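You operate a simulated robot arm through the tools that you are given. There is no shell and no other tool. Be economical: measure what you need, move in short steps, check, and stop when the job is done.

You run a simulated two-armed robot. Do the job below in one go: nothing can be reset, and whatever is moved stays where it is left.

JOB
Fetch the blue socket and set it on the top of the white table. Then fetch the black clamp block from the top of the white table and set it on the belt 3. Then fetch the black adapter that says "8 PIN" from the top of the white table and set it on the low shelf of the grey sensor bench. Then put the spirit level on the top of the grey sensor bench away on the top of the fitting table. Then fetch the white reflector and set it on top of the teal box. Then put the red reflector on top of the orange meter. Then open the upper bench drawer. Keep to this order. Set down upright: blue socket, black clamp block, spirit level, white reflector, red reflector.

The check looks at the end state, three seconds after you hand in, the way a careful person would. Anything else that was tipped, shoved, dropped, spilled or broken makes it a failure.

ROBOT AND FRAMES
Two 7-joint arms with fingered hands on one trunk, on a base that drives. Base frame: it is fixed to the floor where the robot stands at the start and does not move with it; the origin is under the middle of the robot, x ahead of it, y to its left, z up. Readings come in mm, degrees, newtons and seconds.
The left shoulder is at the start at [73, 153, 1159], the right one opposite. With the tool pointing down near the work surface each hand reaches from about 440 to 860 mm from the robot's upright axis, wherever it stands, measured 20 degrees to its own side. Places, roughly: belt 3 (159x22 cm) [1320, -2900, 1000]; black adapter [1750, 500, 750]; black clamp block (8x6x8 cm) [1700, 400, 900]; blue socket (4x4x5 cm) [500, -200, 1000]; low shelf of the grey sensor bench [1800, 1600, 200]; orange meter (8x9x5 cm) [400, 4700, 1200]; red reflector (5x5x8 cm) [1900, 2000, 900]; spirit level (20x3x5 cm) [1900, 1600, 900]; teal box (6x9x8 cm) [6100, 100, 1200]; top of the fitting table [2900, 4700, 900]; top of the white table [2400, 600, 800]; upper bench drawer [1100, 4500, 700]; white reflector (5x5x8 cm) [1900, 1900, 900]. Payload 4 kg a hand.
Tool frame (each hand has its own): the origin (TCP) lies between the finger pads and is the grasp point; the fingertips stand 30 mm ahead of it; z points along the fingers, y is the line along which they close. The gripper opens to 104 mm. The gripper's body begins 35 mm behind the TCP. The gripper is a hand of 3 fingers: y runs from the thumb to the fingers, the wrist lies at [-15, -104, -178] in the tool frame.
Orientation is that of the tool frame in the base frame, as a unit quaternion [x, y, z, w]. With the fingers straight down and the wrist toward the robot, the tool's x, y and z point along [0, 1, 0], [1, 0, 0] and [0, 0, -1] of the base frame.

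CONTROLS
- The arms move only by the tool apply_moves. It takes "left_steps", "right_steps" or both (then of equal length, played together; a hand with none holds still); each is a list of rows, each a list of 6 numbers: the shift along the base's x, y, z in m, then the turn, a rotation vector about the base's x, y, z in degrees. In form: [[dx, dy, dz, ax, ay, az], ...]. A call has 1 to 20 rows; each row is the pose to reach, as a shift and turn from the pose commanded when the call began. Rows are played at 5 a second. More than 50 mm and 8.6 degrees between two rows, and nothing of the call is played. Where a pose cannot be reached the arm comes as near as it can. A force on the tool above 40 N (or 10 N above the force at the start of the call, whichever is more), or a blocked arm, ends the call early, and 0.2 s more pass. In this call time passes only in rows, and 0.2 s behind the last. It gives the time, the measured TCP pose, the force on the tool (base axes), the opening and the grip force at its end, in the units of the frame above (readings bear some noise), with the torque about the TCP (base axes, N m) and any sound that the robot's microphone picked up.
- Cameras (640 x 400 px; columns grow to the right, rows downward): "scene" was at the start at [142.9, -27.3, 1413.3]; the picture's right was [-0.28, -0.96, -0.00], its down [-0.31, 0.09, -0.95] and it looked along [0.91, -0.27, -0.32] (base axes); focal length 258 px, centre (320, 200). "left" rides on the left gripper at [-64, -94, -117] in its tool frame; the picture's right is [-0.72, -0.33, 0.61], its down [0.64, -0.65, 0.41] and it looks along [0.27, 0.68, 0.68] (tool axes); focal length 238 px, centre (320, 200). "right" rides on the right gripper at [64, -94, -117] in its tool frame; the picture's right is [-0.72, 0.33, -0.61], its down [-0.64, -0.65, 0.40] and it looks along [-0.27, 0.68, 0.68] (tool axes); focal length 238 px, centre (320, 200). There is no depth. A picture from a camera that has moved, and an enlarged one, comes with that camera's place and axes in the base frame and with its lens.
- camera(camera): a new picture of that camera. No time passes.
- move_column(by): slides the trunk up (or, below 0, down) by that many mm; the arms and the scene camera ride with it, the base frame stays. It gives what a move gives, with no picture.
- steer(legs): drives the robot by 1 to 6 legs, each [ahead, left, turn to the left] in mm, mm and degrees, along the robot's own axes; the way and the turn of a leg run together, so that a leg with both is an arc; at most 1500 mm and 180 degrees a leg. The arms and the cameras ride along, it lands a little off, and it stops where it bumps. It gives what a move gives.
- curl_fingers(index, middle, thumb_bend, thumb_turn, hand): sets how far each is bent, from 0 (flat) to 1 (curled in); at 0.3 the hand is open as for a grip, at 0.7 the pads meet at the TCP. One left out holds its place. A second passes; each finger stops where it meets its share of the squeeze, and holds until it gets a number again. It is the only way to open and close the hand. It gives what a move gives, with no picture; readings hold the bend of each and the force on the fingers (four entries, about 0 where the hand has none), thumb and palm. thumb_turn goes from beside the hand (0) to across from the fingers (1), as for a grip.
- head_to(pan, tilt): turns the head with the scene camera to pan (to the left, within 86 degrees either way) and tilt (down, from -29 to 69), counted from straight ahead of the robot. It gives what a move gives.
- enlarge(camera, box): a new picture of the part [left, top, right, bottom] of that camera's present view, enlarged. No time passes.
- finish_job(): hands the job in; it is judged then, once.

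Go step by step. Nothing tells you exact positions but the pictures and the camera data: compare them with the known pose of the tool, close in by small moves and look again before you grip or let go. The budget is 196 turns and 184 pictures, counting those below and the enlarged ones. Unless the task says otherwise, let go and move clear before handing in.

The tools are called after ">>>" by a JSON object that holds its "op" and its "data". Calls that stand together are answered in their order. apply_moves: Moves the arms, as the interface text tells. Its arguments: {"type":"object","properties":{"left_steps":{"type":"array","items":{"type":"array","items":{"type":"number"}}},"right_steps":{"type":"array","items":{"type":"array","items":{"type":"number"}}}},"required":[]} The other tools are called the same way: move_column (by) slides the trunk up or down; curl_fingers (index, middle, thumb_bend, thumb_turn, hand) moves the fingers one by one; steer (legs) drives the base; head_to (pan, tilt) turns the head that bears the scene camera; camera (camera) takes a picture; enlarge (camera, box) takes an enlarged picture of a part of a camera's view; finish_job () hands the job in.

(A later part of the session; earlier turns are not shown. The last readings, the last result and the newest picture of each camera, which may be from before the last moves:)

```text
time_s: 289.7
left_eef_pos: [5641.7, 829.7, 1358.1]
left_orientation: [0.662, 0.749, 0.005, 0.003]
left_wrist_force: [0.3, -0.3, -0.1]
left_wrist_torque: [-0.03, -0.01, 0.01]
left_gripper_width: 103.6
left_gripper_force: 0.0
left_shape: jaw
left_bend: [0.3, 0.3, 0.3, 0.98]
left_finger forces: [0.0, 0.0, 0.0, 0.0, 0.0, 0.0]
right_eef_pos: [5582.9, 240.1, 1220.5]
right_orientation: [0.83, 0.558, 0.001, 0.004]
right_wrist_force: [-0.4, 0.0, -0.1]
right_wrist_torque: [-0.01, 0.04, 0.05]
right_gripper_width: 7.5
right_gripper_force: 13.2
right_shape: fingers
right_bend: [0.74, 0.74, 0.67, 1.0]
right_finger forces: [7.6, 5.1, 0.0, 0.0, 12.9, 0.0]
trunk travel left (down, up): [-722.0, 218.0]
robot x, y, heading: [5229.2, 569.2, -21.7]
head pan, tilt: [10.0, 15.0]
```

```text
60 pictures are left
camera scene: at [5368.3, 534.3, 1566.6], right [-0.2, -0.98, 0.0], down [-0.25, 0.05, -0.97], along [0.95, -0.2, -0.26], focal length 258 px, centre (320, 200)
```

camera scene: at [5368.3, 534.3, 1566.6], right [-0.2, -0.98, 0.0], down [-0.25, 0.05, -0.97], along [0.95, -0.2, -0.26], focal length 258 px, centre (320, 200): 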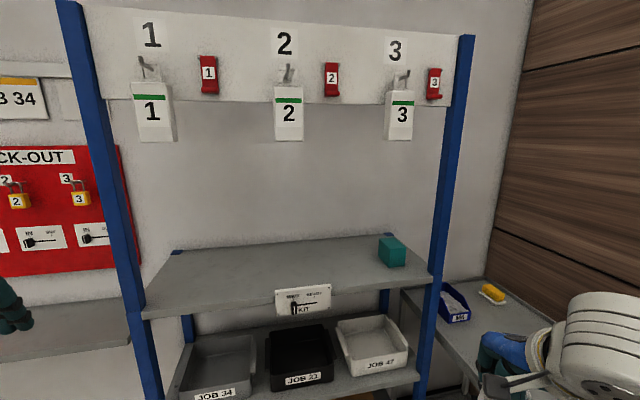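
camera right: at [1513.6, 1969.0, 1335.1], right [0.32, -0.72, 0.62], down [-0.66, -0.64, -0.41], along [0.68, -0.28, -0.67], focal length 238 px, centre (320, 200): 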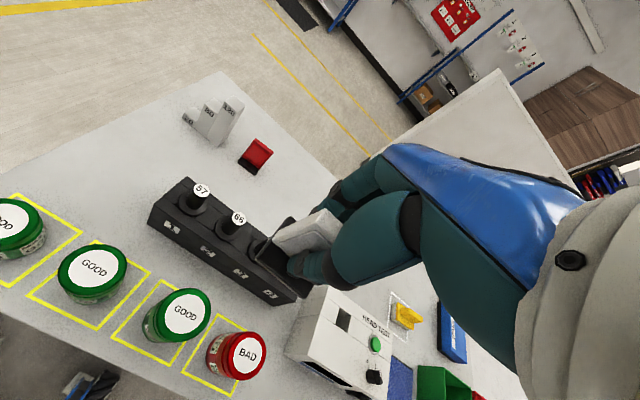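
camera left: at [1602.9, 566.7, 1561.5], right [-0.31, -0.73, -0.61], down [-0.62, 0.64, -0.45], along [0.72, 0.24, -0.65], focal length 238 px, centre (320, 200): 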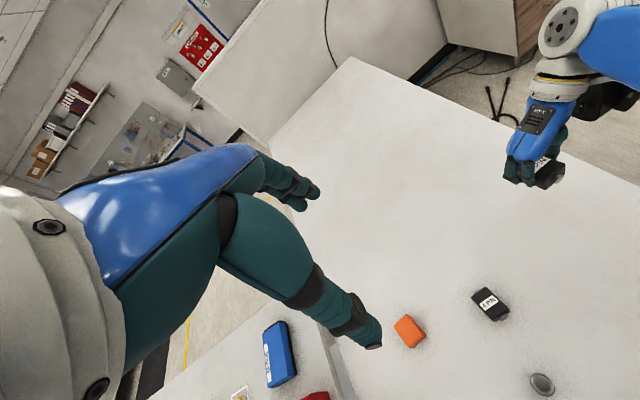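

Two-view triangulation: teal box centre [6129, 116, 1156] (top ≈1196), right post ≈[6030, 18], tag bottoms z≈1545 at x≈5986. I drive the base closer.

>>> {"op": "steer", "data": {"legs": [[243, 93, 0]]}}

>>> {"op": "apply_moves", "data": {"right_steps": [[0, 0, 0.03, 0, 0, 0], [0, 0, 0.06, 0, 0, 0]]}}

>>> {"op": "camera", "data": {"camera": "scene"}}

>>> {"op": "camera", "data": {"camera": "right"}}

```text
time_s: 291.6
left_eef_pos: [5900.9, 823.6, 1359.6]
left_orientation: [0.664, 0.747, 0.006, 0.004]
left_wrist_force: [-0.6, -0.4, -0.2]
left_wrist_torque: [-0.01, -0.04, -0.02]
left_gripper_width: 103.8
left_gripper_force: 0.1
left_shape: jaw
left_bend: [0.3, 0.3, 0.3, 0.98]
left_finger forces: [0.1, 0.1, 0.1, 0.0, 0.0, 0.0]
right_eef_pos: [5838.5, 235.0, 1221.6]
right_orientation: [0.831, 0.557, 0.004, 0.004]
right_wrist_force: [0.4, 0.9, 0.5]
right_wrist_torque: [-0.02, -0.04, 0.0]
right_gripper_width: 7.3
right_gripper_force: 13.0
right_shape: fingers
right_bend: [0.74, 0.74, 0.67, 1.0]
right_finger forces: [7.6, 5.2, 0.0, 0.2, 13.0, 0.0]
trunk travel left (down, up): [-722.0, 218.0]
robot x, y, heading: [5491.4, 565.5, -22.0]
head pan, tilt: [10.0, 15.0]
```

```text
time_s: 292.2
left_eef_pos: [5902.7, 828.8, 1357.9]
left_orientation: [0.664, 0.748, 0.005, 0.006]
left_wrist_force: [-0.2, 1.2, -0.3]
left_wrist_torque: [-0.01, -0.03, 0.01]
left_gripper_width: 103.8
left_gripper_force: 0.1
left_shape: jaw
left_bend: [0.3, 0.3, 0.3, 0.98]
left_finger forces: [0.0, 0.0, 0.0, 0.0, 0.0, 0.0]
right_eef_pos: [5841.7, 239.1, 1283.1]
right_orientation: [0.83, 0.558, 0.002, 0.006]
right_wrist_force: [-0.9, 0.0, -1.1]
right_wrist_torque: [-0.04, -0.01, 0.0]
right_gripper_width: 7.2
right_gripper_force: 13.4
right_shape: fingers
right_bend: [0.74, 0.74, 0.67, 1.0]
right_finger forces: [7.6, 5.2, 0.1, 0.1, 13.0, 0.0]
trunk travel left (down, up): [-722.0, 218.0]
robot x, y, heading: [5488.1, 566.5, -22.1]
head pan, tilt: [10.0, 15.0]
```

```text
59 pictures are left
camera scene: at [5627.1, 533.6, 1566.8], right [-0.21, -0.98, 0.0], down [-0.25, 0.05, -0.97], along [0.95, -0.2, -0.26], focal length 258 px, centre (320, 200)
```

scene: 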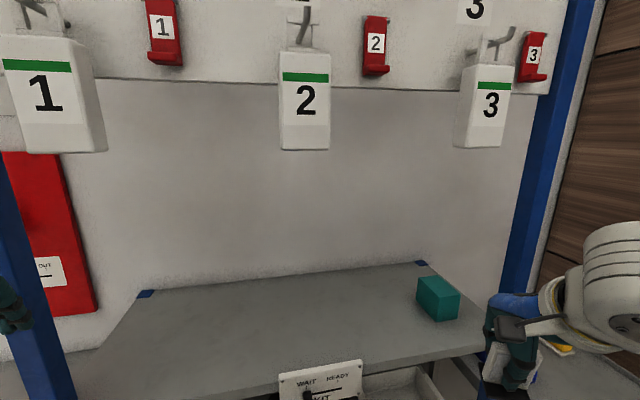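

```text
58 pictures are left
camera right: at [5778.7, 334.5, 1398.4], right [0.02, -0.78, 0.62], down [-0.84, -0.35, -0.41], along [0.54, -0.51, -0.67], focal length 238 px, centre (320, 200)
```

right: 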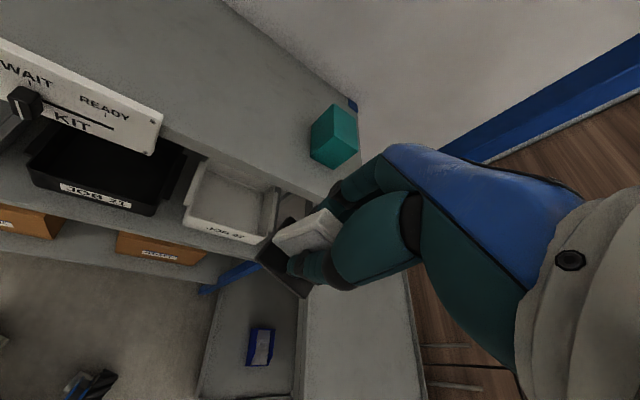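

The box position holds ([6128, 119]). I move in along a straight line under the tags, stopping short to check.

>>> {"op": "apply_moves", "data": {"right_steps": [[0.04, -0.016, 0, 0, 0, 0], [0.08, -0.033, 0, 0, 0, 0], [0.12, -0.05, 0, 0, 0, 0], [0.16, -0.066, 0, 0, 0, 0], [0.2, -0.082, 0, 0, 0, 0]]}}

>>> {"op": "camera", "data": {"camera": "scene"}}

>>> {"op": "camera", "data": {"camera": "right"}}

```text
time_s: 293.4
left_eef_pos: [5907.6, 825.0, 1355.3]
left_orientation: [0.665, 0.747, 0.005, 0.002]
left_wrist_force: [-0.8, -0.2, -0.2]
left_wrist_torque: [-0.01, 0.03, 0.03]
left_gripper_width: 104.0
left_gripper_force: 0.1
left_shape: jaw
left_bend: [0.3, 0.3, 0.3, 0.98]
left_finger forces: [0.0, 0.1, 0.0, 0.1, 0.0, 0.0]
right_eef_pos: [6045.8, 152.2, 1277.1]
right_orientation: [0.831, 0.557, 0.0, 0.005]
right_wrist_force: [-0.1, 0.2, -1.3]
right_wrist_torque: [-0.01, 0.03, -0.01]
right_gripper_width: 7.2
right_gripper_force: 12.8
right_shape: fingers
right_bend: [0.74, 0.74, 0.67, 1.0]
right_finger forces: [7.7, 5.2, 0.0, 0.1, 12.9, 0.1]
trunk travel left (down, up): [-722.0, 218.0]
robot x, y, heading: [5489.1, 566.2, -22.1]
head pan, tilt: [10.0, 15.0]
```

```text
57 pictures are left
camera scene: at [5632.7, 529.6, 1566.2], right [-0.21, -0.98, 0.0], down [-0.26, 0.05, -0.96], along [0.94, -0.2, -0.26], focal length 258 px, centre (320, 200)
```

scene: 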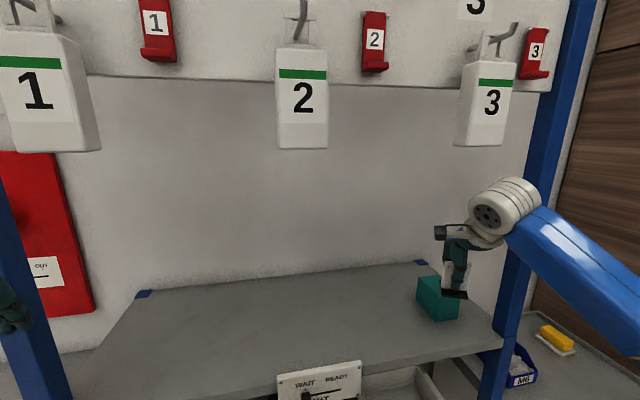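

```text
56 pictures are left
camera right: at [5984.4, 247.0, 1393.2], right [0.03, -0.79, 0.62], down [-0.85, -0.35, -0.41], along [0.53, -0.51, -0.67], focal length 238 px, centre (320, 200)
```

right: 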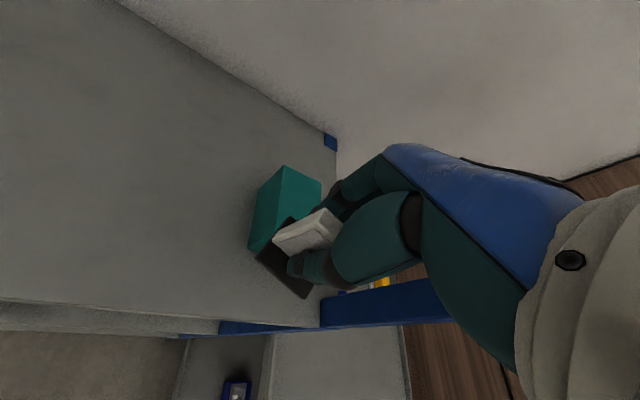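

Clear of post and tags. On to above the box.

>>> {"op": "apply_moves", "data": {"right_steps": [[0.03, -0.011, 0, 0, 0, 0], [0.06, -0.022, 0, 0, 0, 0], [0.082, -0.031, 0, 0, 0, 0]]}}

>>> {"op": "camera", "data": {"camera": "right"}}

>>> {"op": "enlarge", "data": {"camera": "scene", "box": [380, 150, 580, 350]}}

```text
time_s: 294.2
left_eef_pos: [5907.1, 827.5, 1356.8]
left_orientation: [0.664, 0.748, 0.004, 0.003]
left_wrist_force: [0.2, -1.1, 0.1]
left_wrist_torque: [-0.01, 0.04, -0.02]
left_gripper_width: 103.5
left_gripper_force: 0.1
left_shape: jaw
left_bend: [0.3, 0.3, 0.3, 0.98]
left_finger forces: [0.0, 0.0, 0.1, 0.1, 0.1, 0.0]
right_eef_pos: [6125.9, 123.5, 1281.7]
right_orientation: [0.831, 0.557, 0.0, 0.005]
right_wrist_force: [0.4, -0.7, -0.1]
right_wrist_torque: [-0.03, 0.01, 0.05]
right_gripper_width: 7.3
right_gripper_force: 12.9
right_shape: fingers
right_bend: [0.74, 0.74, 0.67, 1.0]
right_finger forces: [7.5, 5.2, 0.1, 0.1, 12.7, 0.0]
trunk travel left (down, up): [-722.0, 218.0]
robot x, y, heading: [5487.4, 564.8, -22.0]
head pan, tilt: [10.0, 15.0]
```

```text
55 pictures are left
camera right: at [6065.1, 219.3, 1396.9], right [0.02, -0.78, 0.62], down [-0.84, -0.35, -0.41], along [0.53, -0.51, -0.67], focal length 238 px, centre (320, 200)
```

right: 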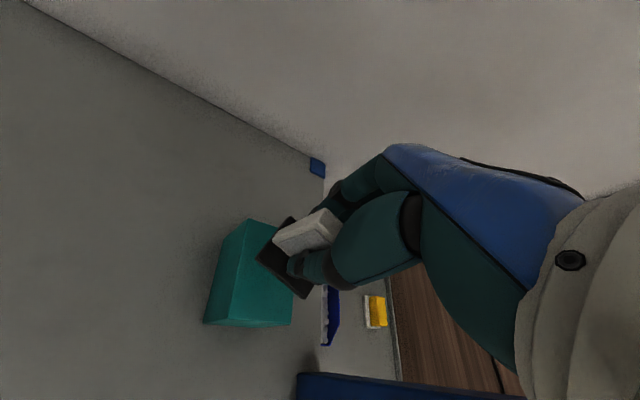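

```text
2.00 times, centred on (480, 250) of scene
camera zoom: at [5632.1, 531.5, 1566.3], right [-0.21, -0.98, 0.0], down [-0.26, 0.05, -0.97], along [0.94, -0.2, -0.26], focal length 516 px, centre (0, 100)
```

zoom: 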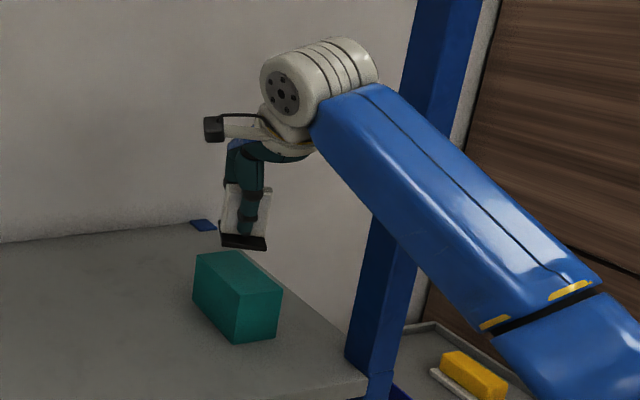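

The box is 90 mm along x, 60 mm along y, centred [6128, 119], top 1196; the reflector base is centred at about [6132, 115]. I shift by (-4, +4) and lower.

>>> {"op": "apply_moves", "data": {"right_steps": [[-0.004, 0.003, -0.008, 0, 0, 0], [-0.004, 0.003, -0.014, 0, 0, 0], [-0.004, 0.003, -0.018, 0, 0, 0], [-0.004, 0.003, -0.021, 0, 0, 0], [-0.004, 0.003, -0.024, 0, 0, 0]]}}

>>> {"op": "enlarge", "data": {"camera": "scene", "box": [410, 190, 530, 330]}}

```text
time_s: 295.4
left_eef_pos: [5905.9, 826.1, 1356.6]
left_orientation: [0.664, 0.748, 0.006, 0.003]
left_wrist_force: [-0.3, 0.5, 0.0]
left_wrist_torque: [-0.01, -0.01, -0.01]
left_gripper_width: 104.2
left_gripper_force: 0.0
left_shape: jaw
left_bend: [0.3, 0.3, 0.3, 0.98]
left_finger forces: [0.0, 0.0, 0.1, 0.0, 0.0, 0.0]
right_eef_pos: [6122.5, 125.5, 1255.7]
right_orientation: [0.831, 0.556, 0.001, 0.004]
right_wrist_force: [0.6, -0.1, -1.4]
right_wrist_torque: [0.0, -0.02, 0.01]
right_gripper_width: 7.1
right_gripper_force: 12.4
right_shape: fingers
right_bend: [0.74, 0.74, 0.67, 1.0]
right_finger forces: [7.5, 5.2, 0.0, 0.0, 12.7, 0.0]
trunk travel left (down, up): [-722.0, 218.0]
robot x, y, heading: [5487.6, 569.3, -21.7]
head pan, tilt: [10.0, 15.0]
```

```text
2.86 times, centred on (470, 260) of scene
camera zoom: at [5630.4, 529.9, 1566.4], right [-0.21, -0.98, 0.0], down [-0.26, 0.05, -0.97], along [0.94, -0.2, -0.26], focal length 737 px, centre (-109, 29)
```

zoom: 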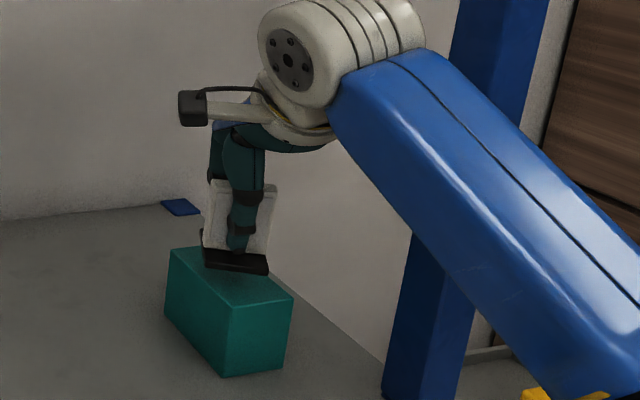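

A few millimetres remain; I go down in 2 mm rows.

>>> {"op": "apply_moves", "data": {"right_steps": [[0, 0, -0.002, 0, 0, 0], [0, 0, -0.004, 0, 0, 0], [0, 0, -0.006, 0, 0, 0]]}}

```text
time_s: 296.2
left_eef_pos: [5904.9, 825.9, 1358.0]
left_orientation: [0.664, 0.748, 0.005, 0.004]
left_wrist_force: [0.1, 1.0, 0.7]
left_wrist_torque: [0.0, 0.02, 0.01]
left_gripper_width: 103.6
left_gripper_force: 0.0
left_shape: jaw
left_bend: [0.3, 0.3, 0.3, 0.98]
left_finger forces: [0.0, 0.0, 0.1, 0.0, 0.0, 0.0]
right_eef_pos: [6122.0, 125.5, 1250.2]
right_orientation: [0.831, 0.556, 0.002, 0.005]
right_wrist_force: [0.3, 0.2, -0.3]
right_wrist_torque: [0.01, 0.05, -0.01]
right_gripper_width: 7.0
right_gripper_force: 12.5
right_shape: fingers
right_bend: [0.74, 0.74, 0.67, 1.0]
right_finger forces: [7.5, 5.3, 0.0, 0.0, 12.8, 0.1]
trunk travel left (down, up): [-722.0, 218.0]
robot x, y, heading: [5487.6, 563.8, -21.8]
head pan, tilt: [10.0, 15.0]
```

>>> {"op": "apply_moves", "data": {"right_steps": [[0, 0, -0.002, 0, 0, 0], [0, 0, -0.004, 0, 0, 0], [0, 0, -0.006, 0, 0, 0]]}}

>>> {"op": "enlarge", "data": {"camera": "scene", "box": [410, 190, 530, 330]}}

```text
time_s: 297.0
left_eef_pos: [5905.0, 825.7, 1357.3]
left_orientation: [0.664, 0.748, 0.006, 0.003]
left_wrist_force: [1.3, 0.0, -0.6]
left_wrist_torque: [0.01, 0.02, 0.01]
left_gripper_width: 103.9
left_gripper_force: 0.1
left_shape: jaw
left_bend: [0.3, 0.3, 0.3, 0.98]
left_finger forces: [0.0, 0.1, 0.0, 0.0, 0.1, 0.0]
right_eef_pos: [6121.0, 125.2, 1242.1]
right_orientation: [0.831, 0.556, 0.001, 0.004]
right_wrist_force: [0.1, 0.3, -0.7]
right_wrist_torque: [-0.01, 0.0, -0.04]
right_gripper_width: 6.9
right_gripper_force: 12.6
right_shape: fingers
right_bend: [0.74, 0.74, 0.67, 1.0]
right_finger forces: [7.6, 5.1, 0.0, 0.1, 12.8, 0.0]
trunk travel left (down, up): [-722.0, 218.0]
robot x, y, heading: [5488.6, 567.0, -22.0]
head pan, tilt: [10.0, 15.0]
```

```text
2.86 times, centred on (470, 260) of scene
camera zoom: at [5630.0, 530.2, 1566.5], right [-0.21, -0.98, 0.0], down [-0.26, 0.05, -0.97], along [0.94, -0.2, -0.26], focal length 737 px, centre (-109, 29)
```

zoom: 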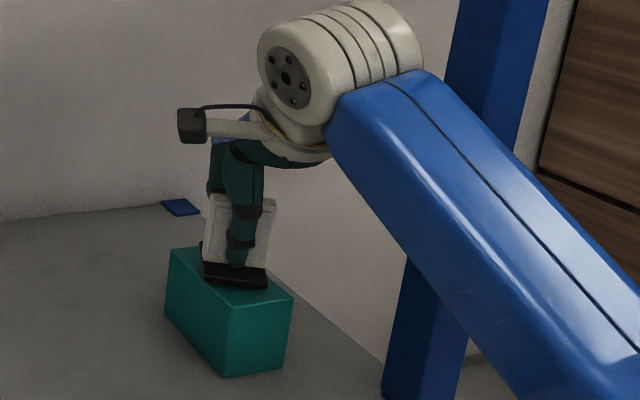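

>>> {"op": "apply_moves", "data": {"right_steps": [[0, 0, -0.002, 0, 0, 0], [0, 0, -0.004, 0, 0, 0], [0, 0, -0.006, 0, 0, 0]]}}

```text
time_s: 297.8
left_eef_pos: [5904.5, 825.9, 1357.2]
left_orientation: [0.664, 0.747, 0.004, 0.004]
left_wrist_force: [0.9, 0.2, -0.6]
left_wrist_torque: [0.0, 0.0, 0.02]
left_gripper_width: 104.0
left_gripper_force: 0.0
left_shape: jaw
left_bend: [0.3, 0.3, 0.3, 0.98]
left_finger forces: [0.0, 0.1, 0.0, 0.0, 0.1, 0.0]
right_eef_pos: [6120.2, 125.7, 1238.9]
right_orientation: [0.83, 0.557, 0.001, 0.006]
right_wrist_force: [0.6, -0.7, 1.5]
right_wrist_torque: [0.04, -0.03, 0.01]
right_gripper_width: 7.3
right_gripper_force: 13.1
right_shape: fingers
right_bend: [0.74, 0.74, 0.67, 1.0]
right_finger forces: [8.1, 5.2, 0.0, 0.0, 12.6, 0.0]
trunk travel left (down, up): [-722.0, 218.0]
robot x, y, heading: [5488.1, 564.9, -21.6]
head pan, tilt: [10.0, 15.0]
```

Contact is starting. One more 2 mm and then a look.

>>> {"op": "apply_moves", "data": {"right_steps": [[0, 0, -0.002, 0, 0, 0]]}}

>>> {"op": "enlarge", "data": {"camera": "scene", "box": [430, 230, 510, 320]}}

>>> {"op": "camera", "data": {"camera": "right"}}

```text
time_s: 298.2
left_eef_pos: [5904.7, 825.9, 1358.3]
left_orientation: [0.664, 0.747, 0.005, 0.005]
left_wrist_force: [-0.4, 0.0, 0.9]
left_wrist_torque: [-0.03, 0.0, 0.01]
left_gripper_width: 103.8
left_gripper_force: 0.1
left_shape: jaw
left_bend: [0.3, 0.3, 0.3, 0.98]
left_finger forces: [0.0, 0.1, 0.1, 0.0, 0.0, 0.0]
right_eef_pos: [6121.5, 125.5, 1238.2]
right_orientation: [0.831, 0.556, 0.003, 0.006]
right_wrist_force: [2.0, 0.4, 5.5]
right_wrist_torque: [-0.01, -0.03, -0.02]
right_gripper_width: 7.2
right_gripper_force: 13.9
right_shape: fingers
right_bend: [0.74, 0.74, 0.67, 1.0]
right_finger forces: [8.8, 6.0, 0.0, 0.0, 11.9, 0.0]
trunk travel left (down, up): [-722.0, 218.0]
robot x, y, heading: [5484.4, 565.8, -22.1]
head pan, tilt: [10.0, 15.0]
```

```text
4.44 times, centred on (470, 275) of scene
camera zoom: at [5629.2, 530.8, 1566.7], right [-0.21, -0.98, 0.0], down [-0.25, 0.05, -0.97], along [0.94, -0.2, -0.26], focal length 1147 px, centre (-347, -133)
```

zoom: 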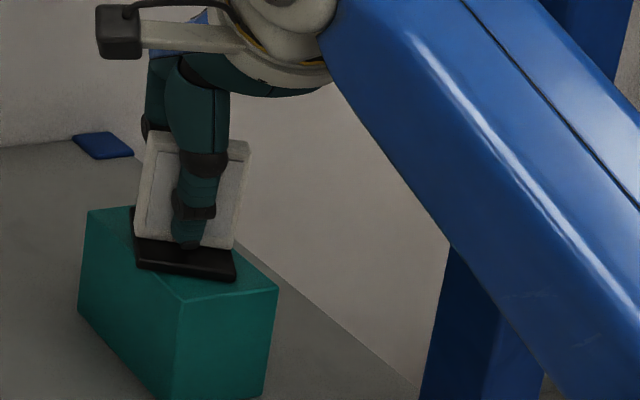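

```text
50 pictures are left
camera right: at [6058.0, 221.6, 1353.1], right [0.02, -0.78, 0.62], down [-0.84, -0.35, -0.41], along [0.54, -0.51, -0.67], focal length 238 px, centre (320, 200)
```

right: 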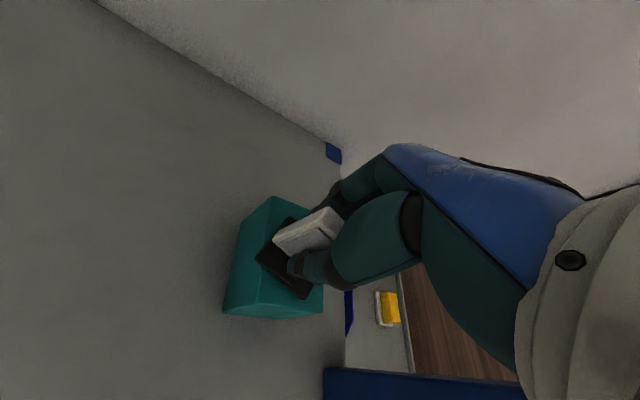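

The base rests fully on the box top. I open the hand and rise straight up a little, then back out.

>>> {"op": "curl_fingers", "data": {"hand": "right", "index": 0.52, "middle": 0.52, "thumb_bend": 0.52}}

>>> {"op": "enlarge", "data": {"camera": "scene", "box": [430, 230, 510, 320]}}

```text
time_s: 299.2
left_eef_pos: [5906.2, 825.7, 1357.4]
left_orientation: [0.664, 0.748, 0.005, 0.003]
left_wrist_force: [-0.9, 0.1, 0.8]
left_wrist_torque: [0.03, -0.01, -0.02]
left_gripper_width: 104.0
left_gripper_force: 0.1
left_shape: jaw
left_bend: [0.3, 0.3, 0.3, 0.98]
left_finger forces: [0.0, 0.1, 0.0, 0.1, 0.0, 0.0]
right_eef_pos: [6121.8, 125.3, 1237.1]
right_orientation: [0.831, 0.556, 0.001, 0.005]
right_wrist_force: [-0.5, -0.2, -0.5]
right_wrist_torque: [-0.01, 0.01, 0.01]
right_gripper_width: 46.4
right_gripper_force: 0.1
right_shape: fingers
right_bend: [0.52, 0.52, 0.52, 1.0]
right_finger forces: [0.1, 0.0, 0.1, 0.1, 0.1, 0.0]
trunk travel left (down, up): [-722.0, 218.0]
robot x, y, heading: [5485.3, 564.5, -22.0]
head pan, tilt: [10.0, 15.0]
```

```text
4.44 times, centred on (470, 275) of scene
camera zoom: at [5630.1, 530.2, 1566.5], right [-0.21, -0.98, 0.0], down [-0.26, 0.05, -0.97], along [0.94, -0.2, -0.26], focal length 1147 px, centre (-347, -133)
```

zoom: 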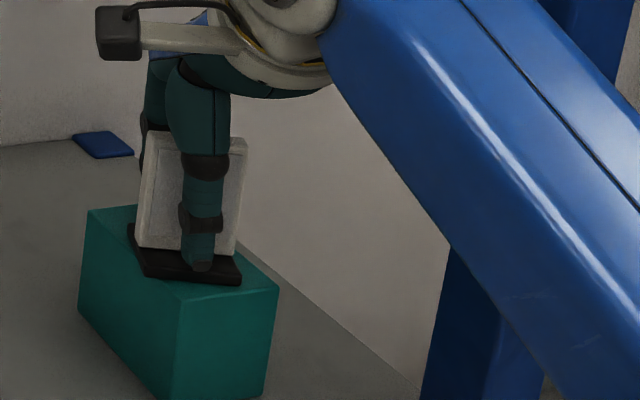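

It stands free. Because the tags hang low, I rise only 22 mm and slide the open hand out sideways to the left along the plate, away from the post.

>>> {"op": "apply_moves", "data": {"right_steps": [[0, 0, 0.01, 0, 0, 0], [0, 0, 0.022, 0, 0, 0], [0.006, 0.014, 0.024, 0, 0, 0], [0.014, 0.035, 0.026, 0, 0, 0]]}}

>>> {"op": "enlarge", "data": {"camera": "scene", "box": [400, 210, 510, 320]}}

```text
time_s: 300.2
left_eef_pos: [5906.0, 827.3, 1357.1]
left_orientation: [0.663, 0.748, 0.004, 0.004]
left_wrist_force: [0.0, -0.3, -0.5]
left_wrist_torque: [-0.03, 0.01, -0.01]
left_gripper_width: 103.6
left_gripper_force: 0.2
left_shape: jaw
left_bend: [0.3, 0.3, 0.3, 0.98]
left_finger forces: [0.1, 0.1, 0.0, 0.0, 0.0, 0.0]
right_eef_pos: [6135.6, 162.3, 1262.9]
right_orientation: [0.831, 0.557, 0.0, 0.005]
right_wrist_force: [0.6, 0.7, 0.1]
right_wrist_torque: [-0.01, -0.03, 0.01]
right_gripper_width: 46.1
right_gripper_force: 0.0
right_shape: fingers
right_bend: [0.52, 0.52, 0.52, 1.0]
right_finger forces: [0.0, 0.0, 0.1, 0.1, 0.0, 0.1]
trunk travel left (down, up): [-722.0, 218.0]
robot x, y, heading: [5488.9, 568.2, -22.0]
head pan, tilt: [10.0, 15.0]
```

```text
3.64 times, centred on (455, 265) of scene
camera zoom: at [5630.9, 532.2, 1566.4], right [-0.21, -0.98, 0.0], down [-0.26, 0.05, -0.97], along [0.94, -0.2, -0.26], focal length 938 px, centre (-171, -36)
```

zoom: 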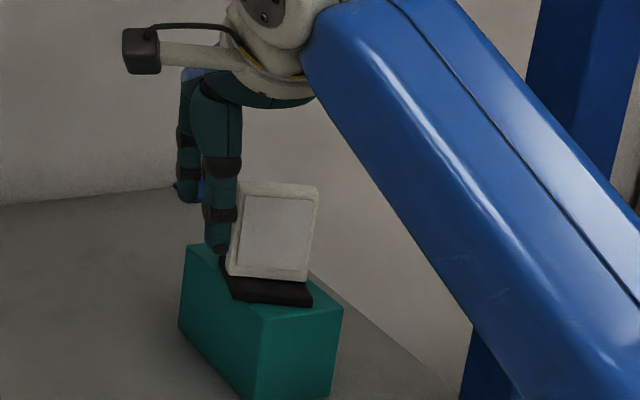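

Nearly free; I continue left, then pull back out of the rack.

>>> {"op": "apply_moves", "data": {"right_steps": [[0.01, 0.03, 0.002, 0, 0, 0], [0.018, 0.06, 0.004, 0, 0, 0], [0.02, 0.09, 0.006, 0, 0, 0], [-0.02, 0.1, 0.006, 0, 0, 0], [-0.06, 0.1, 0.006, 0, 0, 0], [-0.1, 0.1, 0.006, 0, 0, 0], [-0.145, 0.1, 0.006, 0, 0, 0], [-0.19, 0.1, 0.006, 0, 0, 0], [-0.235, 0.1, 0.006, 0, 0, 0], [-0.28, 0.1, 0.006, 0, 0, 0]]}}

>>> {"op": "camera", "data": {"camera": "scene"}}

```text
time_s: 302.4
left_eef_pos: [5902.7, 825.6, 1357.7]
left_orientation: [0.664, 0.748, 0.006, 0.004]
left_wrist_force: [-0.2, -0.4, 0.4]
left_wrist_torque: [0.04, -0.03, 0.0]
left_gripper_width: 103.7
left_gripper_force: 0.0
left_shape: jaw
left_bend: [0.3, 0.3, 0.3, 0.98]
left_finger forces: [0.1, 0.1, 0.1, 0.1, 0.0, 0.0]
right_eef_pos: [5852.6, 261.7, 1271.1]
right_orientation: [0.831, 0.557, 0.002, 0.005]
right_wrist_force: [-1.1, -0.9, -0.9]
right_wrist_torque: [-0.01, -0.01, 0.01]
right_gripper_width: 46.1
right_gripper_force: 0.0
right_shape: fingers
right_bend: [0.52, 0.52, 0.52, 1.0]
right_finger forces: [0.0, 0.0, 0.0, 0.1, 0.1, 0.1]
trunk travel left (down, up): [-722.0, 218.0]
robot x, y, heading: [5486.3, 567.4, -21.7]
head pan, tilt: [10.0, 15.0]
```

```text
47 pictures are left
camera scene: at [5626.1, 529.6, 1566.8], right [-0.21, -0.98, 0.0], down [-0.25, 0.05, -0.97], along [0.95, -0.2, -0.26], focal length 258 px, centre (320, 200)
```

scene: 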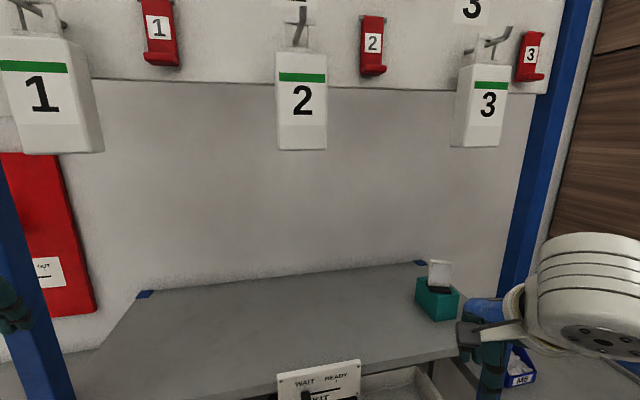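

The white reflector stands on the teal box. Now back to the bench for the red one: I'll come from behind the bench, facing -x.

>>> {"op": "steer", "data": {"legs": [[-600, 0, 0], [0, 0, 21.8], [0, 1020, 0], [0, 0, 178], [1300, 0, 0], [850, 0, 0]]}}

>>> {"op": "head_to", "data": {"pan": -10, "tilt": 32}}

>>> {"op": "camera", "data": {"camera": "scene"}}

```text
time_s: 329.6
left_eef_pos: [2466.7, 1370.2, 1358.3]
left_orientation: [0.863, -0.505, -0.004, 0.006]
left_wrist_force: [-0.4, 1.3, 1.1]
left_wrist_torque: [0.01, 0.01, -0.03]
left_gripper_width: 103.7
left_gripper_force: 0.0
left_shape: jaw
left_bend: [0.3, 0.3, 0.3, 0.98]
left_finger forces: [0.1, 0.0, 0.0, 0.1, 0.1, 0.0]
right_eef_pos: [2297.4, 1909.0, 1272.0]
right_orientation: [0.709, -0.705, -0.005, 0.003]
right_wrist_force: [0.0, 0.7, 0.3]
right_wrist_torque: [0.01, 0.03, 0.0]
right_gripper_width: 46.4
right_gripper_force: 0.1
right_shape: fingers
right_bend: [0.52, 0.52, 0.52, 1.0]
right_finger forces: [0.1, 0.0, 0.0, 0.0, 0.1, 0.1]
trunk travel left (down, up): [-722.0, 218.0]
robot x, y, heading: [2750.1, 1766.4, -179.6]
head pan, tilt: [10.0, 15.0]
```

```text
time_s: 330.5
left_eef_pos: [2466.9, 1369.0, 1357.6]
left_orientation: [0.863, -0.505, -0.002, 0.006]
left_wrist_force: [-0.5, -1.1, 0.0]
left_wrist_torque: [-0.03, 0.01, 0.04]
left_gripper_width: 103.9
left_gripper_force: 0.1
left_shape: jaw
left_bend: [0.3, 0.3, 0.3, 0.98]
left_finger forces: [0.1, 0.0, 0.0, 0.0, 0.0, 0.0]
right_eef_pos: [2295.7, 1909.3, 1270.9]
right_orientation: [0.708, -0.706, -0.004, 0.002]
right_wrist_force: [0.0, 1.4, -0.2]
right_wrist_torque: [0.0, 0.0, 0.0]
right_gripper_width: 46.4
right_gripper_force: 0.1
right_shape: fingers
right_bend: [0.52, 0.52, 0.52, 1.0]
right_finger forces: [0.1, 0.0, 0.0, 0.0, 0.0, 0.0]
trunk travel left (down, up): [-722.0, 218.0]
robot x, y, heading: [2751.9, 1767.8, -179.6]
head pan, tilt: [-10.0, 32.0]
```

```text
46 pictures are left
camera scene: at [2610.3, 1783.4, 1539.3], right [0.16, 0.99, 0.0], down [0.52, -0.09, -0.85], along [-0.84, 0.14, -0.53], focal length 258 px, centre (320, 200)
```

scene: 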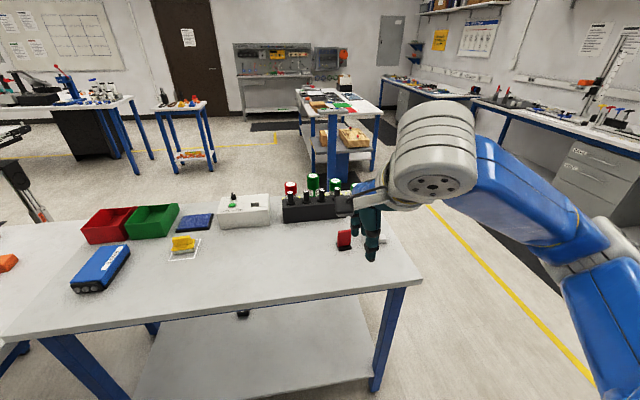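

Red reflector at ≈[1905, 1990]; the back edge of the bench is x≈2093. I drive 100 mm closer and bring the hand over it.

>>> {"op": "steer", "data": {"legs": [[100, -40, -0.4]]}}

>>> {"op": "apply_moves", "data": {"right_steps": [[-0.04, 0.005, 0, 0, 0, 0], [-0.08, 0.01, 0, 0, 0, 0], [-0.12, 0.015, 0, 0, 0, 0], [-0.16, 0.02, 0, 0, 0, 0], [-0.2, 0.025, -0.01, 0, 0, 0], [-0.235, 0.03, -0.04, 0, 0, 0], [-0.265, 0.035, -0.08, 0, 0, 0], [-0.285, 0.04, -0.12, 0, 0, 0], [-0.29, 0.042, -0.165, 0, 0, 0], [-0.29, 0.042, -0.2, 0, 0, 0]]}}

>>> {"op": "camera", "data": {"camera": "right"}}

>>> {"op": "enlarge", "data": {"camera": "scene", "box": [290, 200, 410, 290]}}

```text
time_s: 331.6
left_eef_pos: [2372.4, 1397.8, 1355.9]
left_orientation: [0.861, -0.508, -0.008, 0.003]
left_wrist_force: [0.0, 0.4, -0.1]
left_wrist_torque: [0.0, 0.05, -0.02]
left_gripper_width: 103.9
left_gripper_force: 0.2
left_shape: jaw
left_bend: [0.3, 0.3, 0.3, 0.98]
left_finger forces: [0.1, 0.0, 0.1, 0.0, 0.0, 0.0]
right_eef_pos: [2205.4, 1936.5, 1275.6]
right_orientation: [-0.706, 0.708, 0.011, -0.002]
right_wrist_force: [1.1, 0.0, 0.2]
right_wrist_torque: [-0.02, 0.01, 0.03]
right_gripper_width: 46.2
right_gripper_force: 0.0
right_shape: fingers
right_bend: [0.52, 0.52, 0.52, 1.0]
right_finger forces: [0.1, 0.0, 0.1, 0.0, 0.1, 0.0]
trunk travel left (down, up): [-722.0, 218.0]
robot x, y, heading: [2651.8, 1804.1, -179.8]
head pan, tilt: [-10.0, 32.0]
```

```text
refused: row 7 steps farther than a row can; nothing moved
```

```text
45 pictures are left
camera right: at [2303.2, 1872.3, 1389.9], right [-0.31, 0.71, 0.63], down [0.65, 0.64, -0.41], along [-0.69, 0.28, -0.66], focal length 238 px, centre (320, 200)
```

right: 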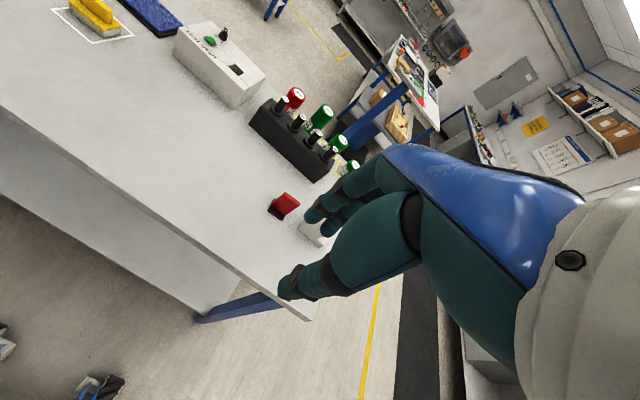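

```text
4.44 times, centred on (350, 245) of scene
camera zoom: at [2522.0, 1807.6, 1540.5], right [0.17, 0.99, 0.01], down [0.52, -0.08, -0.85], along [-0.84, 0.15, -0.52], focal length 1147 px, centre (187, 0)
```

zoom: 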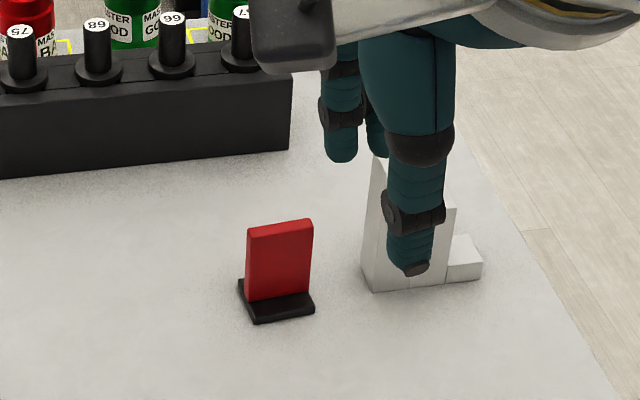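

I plan the same path with shorter steps; red reflector at [1902, 1990].

>>> {"op": "apply_moves", "data": {"right_steps": [[-0.04, 0.008, 0, -0.7, -1, 0], [-0.08, 0.016, 0, -0.7, -1, 0], [-0.12, 0.024, 0, -0.7, -1, 0], [-0.16, 0.03, 0, -0.7, -1, 0], [-0.2, 0.036, -0.005, -0.7, -1, 0], [-0.235, 0.042, -0.03, -0.7, -1, 0], [-0.265, 0.047, -0.065, -0.7, -1, 0], [-0.29, 0.05, -0.1, -0.7, -1, 0], [-0.303, 0.053, -0.14, -0.7, -1, 0], [-0.303, 0.053, -0.18, -0.7, -1, 0], [-0.303, 0.053, -0.21, -0.7, -1, 0]]}}

>>> {"op": "camera", "data": {"camera": "right"}}

```text
time_s: 334.1
left_eef_pos: [2363.6, 1409.8, 1357.8]
left_orientation: [0.861, -0.508, -0.002, 0.006]
left_wrist_force: [0.5, -0.1, 0.5]
left_wrist_torque: [0.01, 0.0, -0.01]
left_gripper_width: 103.5
left_gripper_force: 0.0
left_shape: jaw
left_bend: [0.3, 0.3, 0.3, 0.98]
left_finger forces: [0.0, 0.1, 0.0, 0.0, 0.0, 0.1]
right_eef_pos: [1891.7, 2005.4, 1059.8]
right_orientation: [-0.706, 0.708, -0.007, -0.001]
right_wrist_force: [0.2, 0.2, 0.1]
right_wrist_torque: [-0.02, 0.02, -0.01]
right_gripper_width: 46.2
right_gripper_force: 0.1
right_shape: fingers
right_bend: [0.52, 0.52, 0.52, 1.0]
right_finger forces: [0.0, 0.0, 0.1, 0.0, 0.1, 0.0]
trunk travel left (down, up): [-722.0, 218.0]
robot x, y, heading: [2649.7, 1806.5, -179.9]
head pan, tilt: [-10.0, 32.0]
```

```text
43 pictures are left
camera right: at [1987.5, 1941.3, 1177.9], right [-0.33, 0.73, 0.6], down [0.66, 0.63, -0.41], along [-0.68, 0.26, -0.69], focal length 238 px, centre (320, 200)
```

right: 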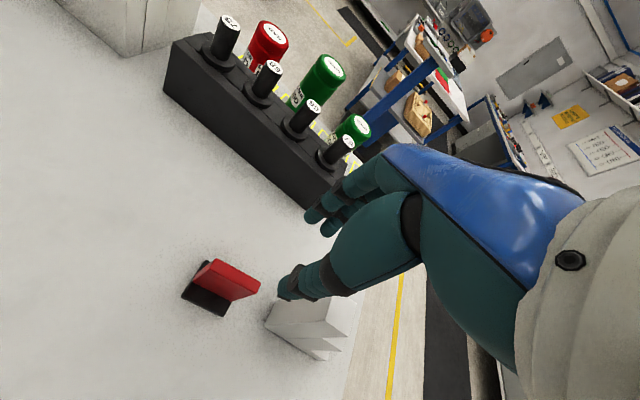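

Plate centre ≈[1907, 1987]. I correct (+14, -17) and go down to TCP z≈930.

>>> {"op": "apply_moves", "data": {"right_steps": [[0.014, -0.017, 0, 0, 0, 0], [0.014, -0.017, -0.04, 0, 0, 0], [0.014, -0.017, -0.075, 0, 0, 0]]}}

>>> {"op": "camera", "data": {"camera": "right"}}

>>> {"op": "enlarge", "data": {"camera": "scene", "box": [290, 200, 410, 290]}}

```text
time_s: 334.9
left_eef_pos: [2362.1, 1409.5, 1357.1]
left_orientation: [0.861, -0.508, -0.002, 0.006]
left_wrist_force: [-0.6, 0.2, -0.3]
left_wrist_torque: [-0.04, 0.0, 0.01]
left_gripper_width: 103.7
left_gripper_force: 0.2
left_shape: jaw
left_bend: [0.3, 0.3, 0.3, 0.98]
left_finger forces: [0.0, 0.0, 0.0, 0.0, 0.0, 0.0]
right_eef_pos: [1908.8, 1986.6, 984.7]
right_orientation: [-0.705, 0.709, -0.007, -0.002]
right_wrist_force: [-0.4, -0.1, -0.8]
right_wrist_torque: [0.0, -0.01, -0.03]
right_gripper_width: 46.1
right_gripper_force: 0.2
right_shape: fingers
right_bend: [0.52, 0.52, 0.52, 1.0]
right_finger forces: [0.0, 0.1, 0.1, 0.1, 0.0, 0.0]
trunk travel left (down, up): [-722.0, 218.0]
robot x, y, heading: [2648.7, 1805.1, -179.6]
head pan, tilt: [-10.0, 32.0]
```

```text
42 pictures are left
camera right: at [2003.1, 1923.2, 1102.8], right [-0.33, 0.73, 0.6], down [0.66, 0.63, -0.41], along [-0.68, 0.26, -0.69], focal length 238 px, centre (320, 200)
```

right: 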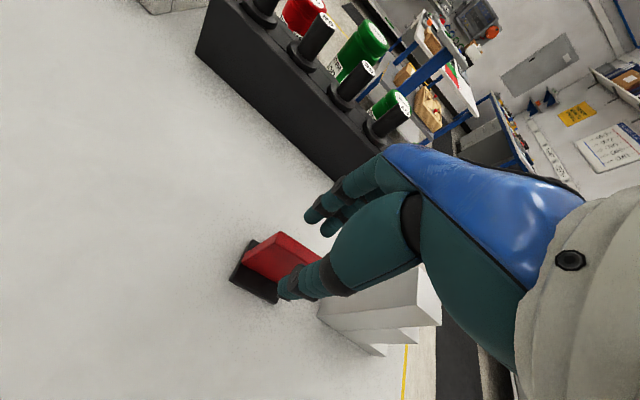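

```text
4.44 times, centred on (350, 245) of scene
camera zoom: at [2509.1, 1822.0, 1539.1], right [0.17, 0.99, 0.0], down [0.52, -0.09, -0.85], along [-0.83, 0.14, -0.53], focal length 1147 px, centre (187, 0)
```

zoom: 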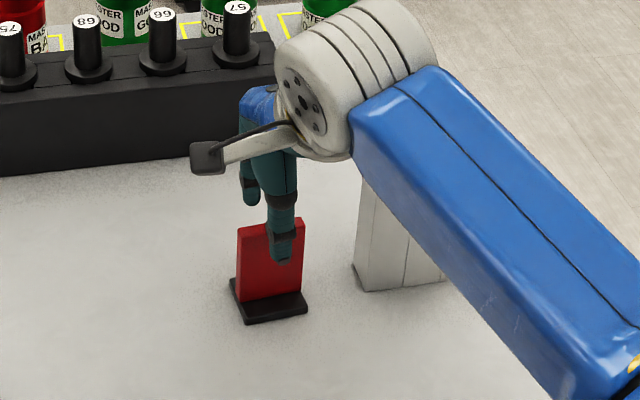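

Centred. Down to z≈930 and close.

>>> {"op": "apply_moves", "data": {"right_steps": [[-0.001, -0.002, -0.02, 0, 0, 0], [-0.001, -0.002, -0.04, 0, 0, 0], [-0.001, -0.002, -0.054, 0, 0, 0]]}}

>>> {"op": "curl_fingers", "data": {"hand": "right", "index": 0.75, "middle": 0.75, "thumb_bend": 0.75}}

>>> {"op": "apply_moves", "data": {"right_steps": [[0, 0, 0.01, 0, 0, 0], [0, 0, 0.04, 0, 0, 0], [0, 0, 0.08, 0, 0, 0], [0, 0, 0.12, 0, 0, 0], [0, 0, 0.16, 0, 0, 0], [0, 0, 0.2, 0, 0, 0], [0, 0, 0.24, 0, 0, 0], [0, 0, 0.28, 0, 0, 0], [0, 0, 0.31, 0, 0, 0]]}}

>>> {"op": "camera", "data": {"camera": "right"}}

```text
time_s: 335.6
left_eef_pos: [2363.9, 1409.4, 1357.4]
left_orientation: [0.862, -0.507, -0.003, 0.005]
left_wrist_force: [0.2, -0.2, -0.9]
left_wrist_torque: [0.02, -0.01, -0.01]
left_gripper_width: 103.8
left_gripper_force: 0.2
left_shape: jaw
left_bend: [0.3, 0.3, 0.3, 0.98]
left_finger forces: [0.1, 0.1, 0.0, 0.0, 0.1, 0.0]
right_eef_pos: [1908.0, 1984.8, 931.4]
right_orientation: [-0.706, 0.708, -0.007, 0.0]
right_wrist_force: [0.5, 0.9, -0.8]
right_wrist_torque: [0.0, 0.02, 0.01]
right_gripper_width: 46.3
right_gripper_force: 0.1
right_shape: fingers
right_bend: [0.52, 0.52, 0.52, 1.0]
right_finger forces: [0.0, 0.1, 0.0, 0.0, 0.1, 0.0]
trunk travel left (down, up): [-722.0, 218.0]
robot x, y, heading: [2653.2, 1805.3, -180.0]
head pan, tilt: [-10.0, 32.0]
```

```text
time_s: 336.6
left_eef_pos: [2363.5, 1408.6, 1358.1]
left_orientation: [0.862, -0.508, -0.003, 0.005]
left_wrist_force: [-0.2, 0.3, -0.4]
left_wrist_torque: [0.0, -0.01, 0.01]
left_gripper_width: 103.5
left_gripper_force: 0.1
left_shape: jaw
left_bend: [0.3, 0.3, 0.3, 0.98]
left_finger forces: [0.1, 0.1, 0.0, 0.0, 0.0, 0.1]
right_eef_pos: [1908.0, 1983.8, 933.4]
right_orientation: [-0.706, 0.708, -0.005, -0.001]
right_wrist_force: [1.4, 0.3, 1.6]
right_wrist_torque: [-0.05, -0.08, 0.03]
right_gripper_width: 7.6
right_gripper_force: 12.9
right_shape: fingers
right_bend: [0.73, 0.73, 0.66, 1.0]
right_finger forces: [7.9, 5.6, 0.1, 0.0, 13.5, 0.1]
trunk travel left (down, up): [-722.0, 218.0]
robot x, y, heading: [2653.6, 1807.6, -179.7]
head pan, tilt: [-10.0, 32.0]
```

```text
time_s: 338.6
left_eef_pos: [2364.6, 1408.7, 1357.5]
left_orientation: [0.862, -0.507, -0.003, 0.006]
left_wrist_force: [0.0, -0.4, -0.3]
left_wrist_torque: [0.0, 0.0, -0.01]
left_gripper_width: 103.5
left_gripper_force: 0.0
left_shape: jaw
left_bend: [0.3, 0.3, 0.3, 0.98]
left_finger forces: [0.0, 0.1, 0.0, 0.0, 0.0, 0.0]
right_eef_pos: [1907.9, 1981.9, 1242.9]
right_orientation: [-0.705, 0.709, -0.006, -0.001]
right_wrist_force: [-0.7, 0.1, 0.3]
right_wrist_torque: [-0.02, 0.02, 0.01]
right_gripper_width: 7.2
right_gripper_force: 13.5
right_shape: fingers
right_bend: [0.74, 0.73, 0.66, 1.0]
right_finger forces: [8.0, 5.5, 0.0, 0.1, 13.7, 0.1]
trunk travel left (down, up): [-722.0, 218.0]
robot x, y, heading: [2653.6, 1806.6, -179.7]
head pan, tilt: [-10.0, 32.0]
```

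```text
40 pictures are left
camera right: at [2002.9, 1919.4, 1360.4], right [-0.33, 0.73, 0.6], down [0.66, 0.63, -0.4], along [-0.68, 0.27, -0.69], focal length 238 px, centre (320, 200)
```

right: 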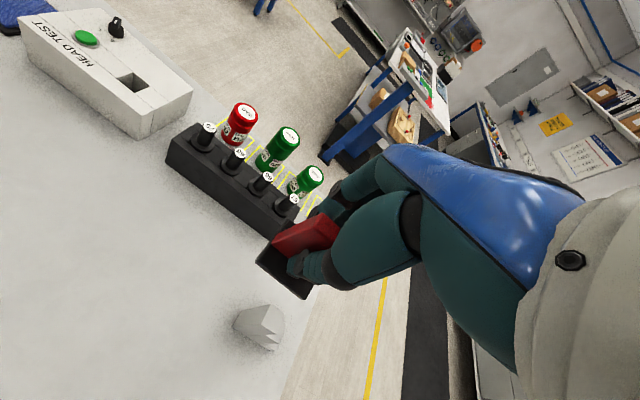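

The red reflector is held. I tuck it and drive along the aisle towards the orange meter on the wall bench.

>>> {"op": "apply_moves", "data": {"right_steps": [[0.04, -0.002, 0.005, 0, 0, 0], [0.085, -0.004, 0.01, 0, 0, 0], [0.13, -0.006, 0.015, 0, 0, 0], [0.175, -0.008, 0.015, 0, 0, 0], [0.22, -0.01, 0.015, 0, 0, 0], [0.265, -0.01, 0.015, 0, 0, 0]]}}

>>> {"op": "steer", "data": {"legs": [[0, -1450, 0], [1300, 0, 0], [1050, 0, 0], [0, 0, -89]]}}

>>> {"op": "head_to", "data": {"pan": -5, "tilt": 18}}

>>> {"op": "camera", "data": {"camera": "scene"}}

```text
time_s: 340.1
left_eef_pos: [2365.6, 1409.6, 1358.2]
left_orientation: [0.862, -0.507, -0.003, 0.006]
left_wrist_force: [0.7, -0.5, 0.0]
left_wrist_torque: [-0.02, 0.0, 0.04]
left_gripper_width: 103.9
left_gripper_force: 0.1
left_shape: jaw
left_bend: [0.3, 0.3, 0.3, 0.98]
left_finger forces: [0.0, 0.1, 0.1, 0.1, 0.0, 0.1]
right_eef_pos: [2175.8, 1974.5, 1258.0]
right_orientation: [-0.706, 0.708, -0.006, -0.002]
right_wrist_force: [0.1, -0.7, -0.9]
right_wrist_torque: [0.0, -0.02, 0.02]
right_gripper_width: 7.0
right_gripper_force: 13.4
right_shape: fingers
right_bend: [0.74, 0.73, 0.66, 1.0]
right_finger forces: [7.9, 5.1, 0.0, 0.0, 13.2, 0.1]
trunk travel left (down, up): [-722.0, 218.0]
robot x, y, heading: [2651.6, 1804.4, -179.7]
head pan, tilt: [-10.0, 32.0]
```

```text
time_s: 362.1
left_eef_pos: [-68.7, 3564.1, 1356.2]
left_orientation: [-0.255, 0.967, 0.006, -0.002]
left_wrist_force: [-0.3, -0.6, -0.1]
left_wrist_torque: [0.02, 0.02, 0.01]
left_gripper_width: 103.6
left_gripper_force: 0.0
left_shape: jaw
left_bend: [0.3, 0.3, 0.3, 0.98]
left_finger forces: [0.0, 0.0, 0.0, 0.1, 0.0, 0.1]
right_eef_pos: [494.3, 3760.9, 1258.2]
right_orientation: [-0.003, 1.0, -0.004, -0.004]
right_wrist_force: [0.2, -0.4, -0.9]
right_wrist_torque: [0.02, -0.03, 0.03]
right_gripper_width: 6.9
right_gripper_force: 12.7
right_shape: fingers
right_bend: [0.74, 0.74, 0.67, 1.0]
right_finger forces: [7.3, 5.1, 0.0, 0.0, 12.4, 0.0]
trunk travel left (down, up): [-722.0, 218.0]
robot x, y, heading: [330.3, 3282.1, 90.7]
head pan, tilt: [-10.0, 32.0]
```

```text
time_s: 362.9
left_eef_pos: [-68.7, 3564.3, 1357.8]
left_orientation: [-0.255, 0.967, 0.006, -0.002]
left_wrist_force: [-0.6, 0.7, 0.8]
left_wrist_torque: [-0.01, -0.01, -0.01]
left_gripper_width: 103.5
left_gripper_force: 0.0
left_shape: jaw
left_bend: [0.3, 0.3, 0.3, 0.98]
left_finger forces: [0.0, 0.0, 0.2, 0.0, 0.0, 0.0]
right_eef_pos: [494.0, 3759.6, 1257.5]
right_orientation: [-0.003, 1.0, -0.004, -0.004]
right_wrist_force: [0.5, -0.3, 0.0]
right_wrist_torque: [-0.02, -0.01, 0.02]
right_gripper_width: 6.9
right_gripper_force: 11.8
right_shape: fingers
right_bend: [0.74, 0.74, 0.67, 1.0]
right_finger forces: [7.3, 5.0, 0.0, 0.0, 12.4, 0.0]
trunk travel left (down, up): [-722.0, 218.0]
robot x, y, heading: [330.1, 3280.3, 90.7]
head pan, tilt: [-5.0, 18.0]
```

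```text
39 pictures are left
camera scene: at [335.7, 3427.1, 1561.6], right [1.0, -0.08, 0.0], down [-0.02, -0.31, -0.95], along [0.07, 0.95, -0.31], focal length 258 px, centre (320, 200)
```

scene: 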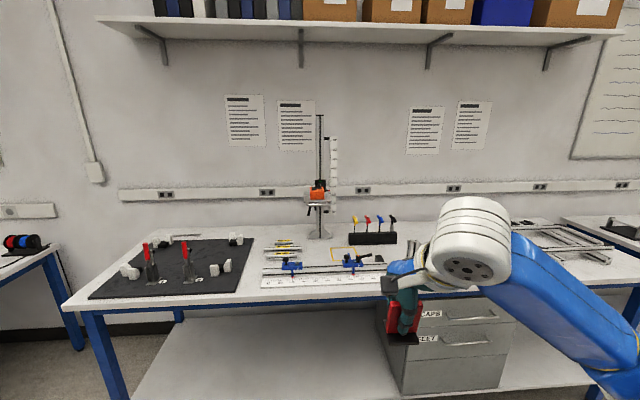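

>>> {"op": "enlarge", "data": {"camera": "scene", "box": [260, 100, 420, 250]}}

```text
2.67 times, centred on (340, 175) of scene
camera zoom: at [335.7, 3427.1, 1561.6], right [1.0, -0.08, 0.0], down [-0.02, -0.31, -0.95], along [0.07, 0.95, -0.31], focal length 688 px, centre (267, 267)
```

zoom: 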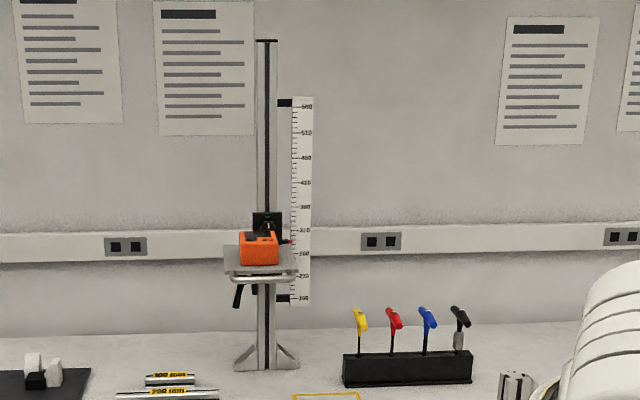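

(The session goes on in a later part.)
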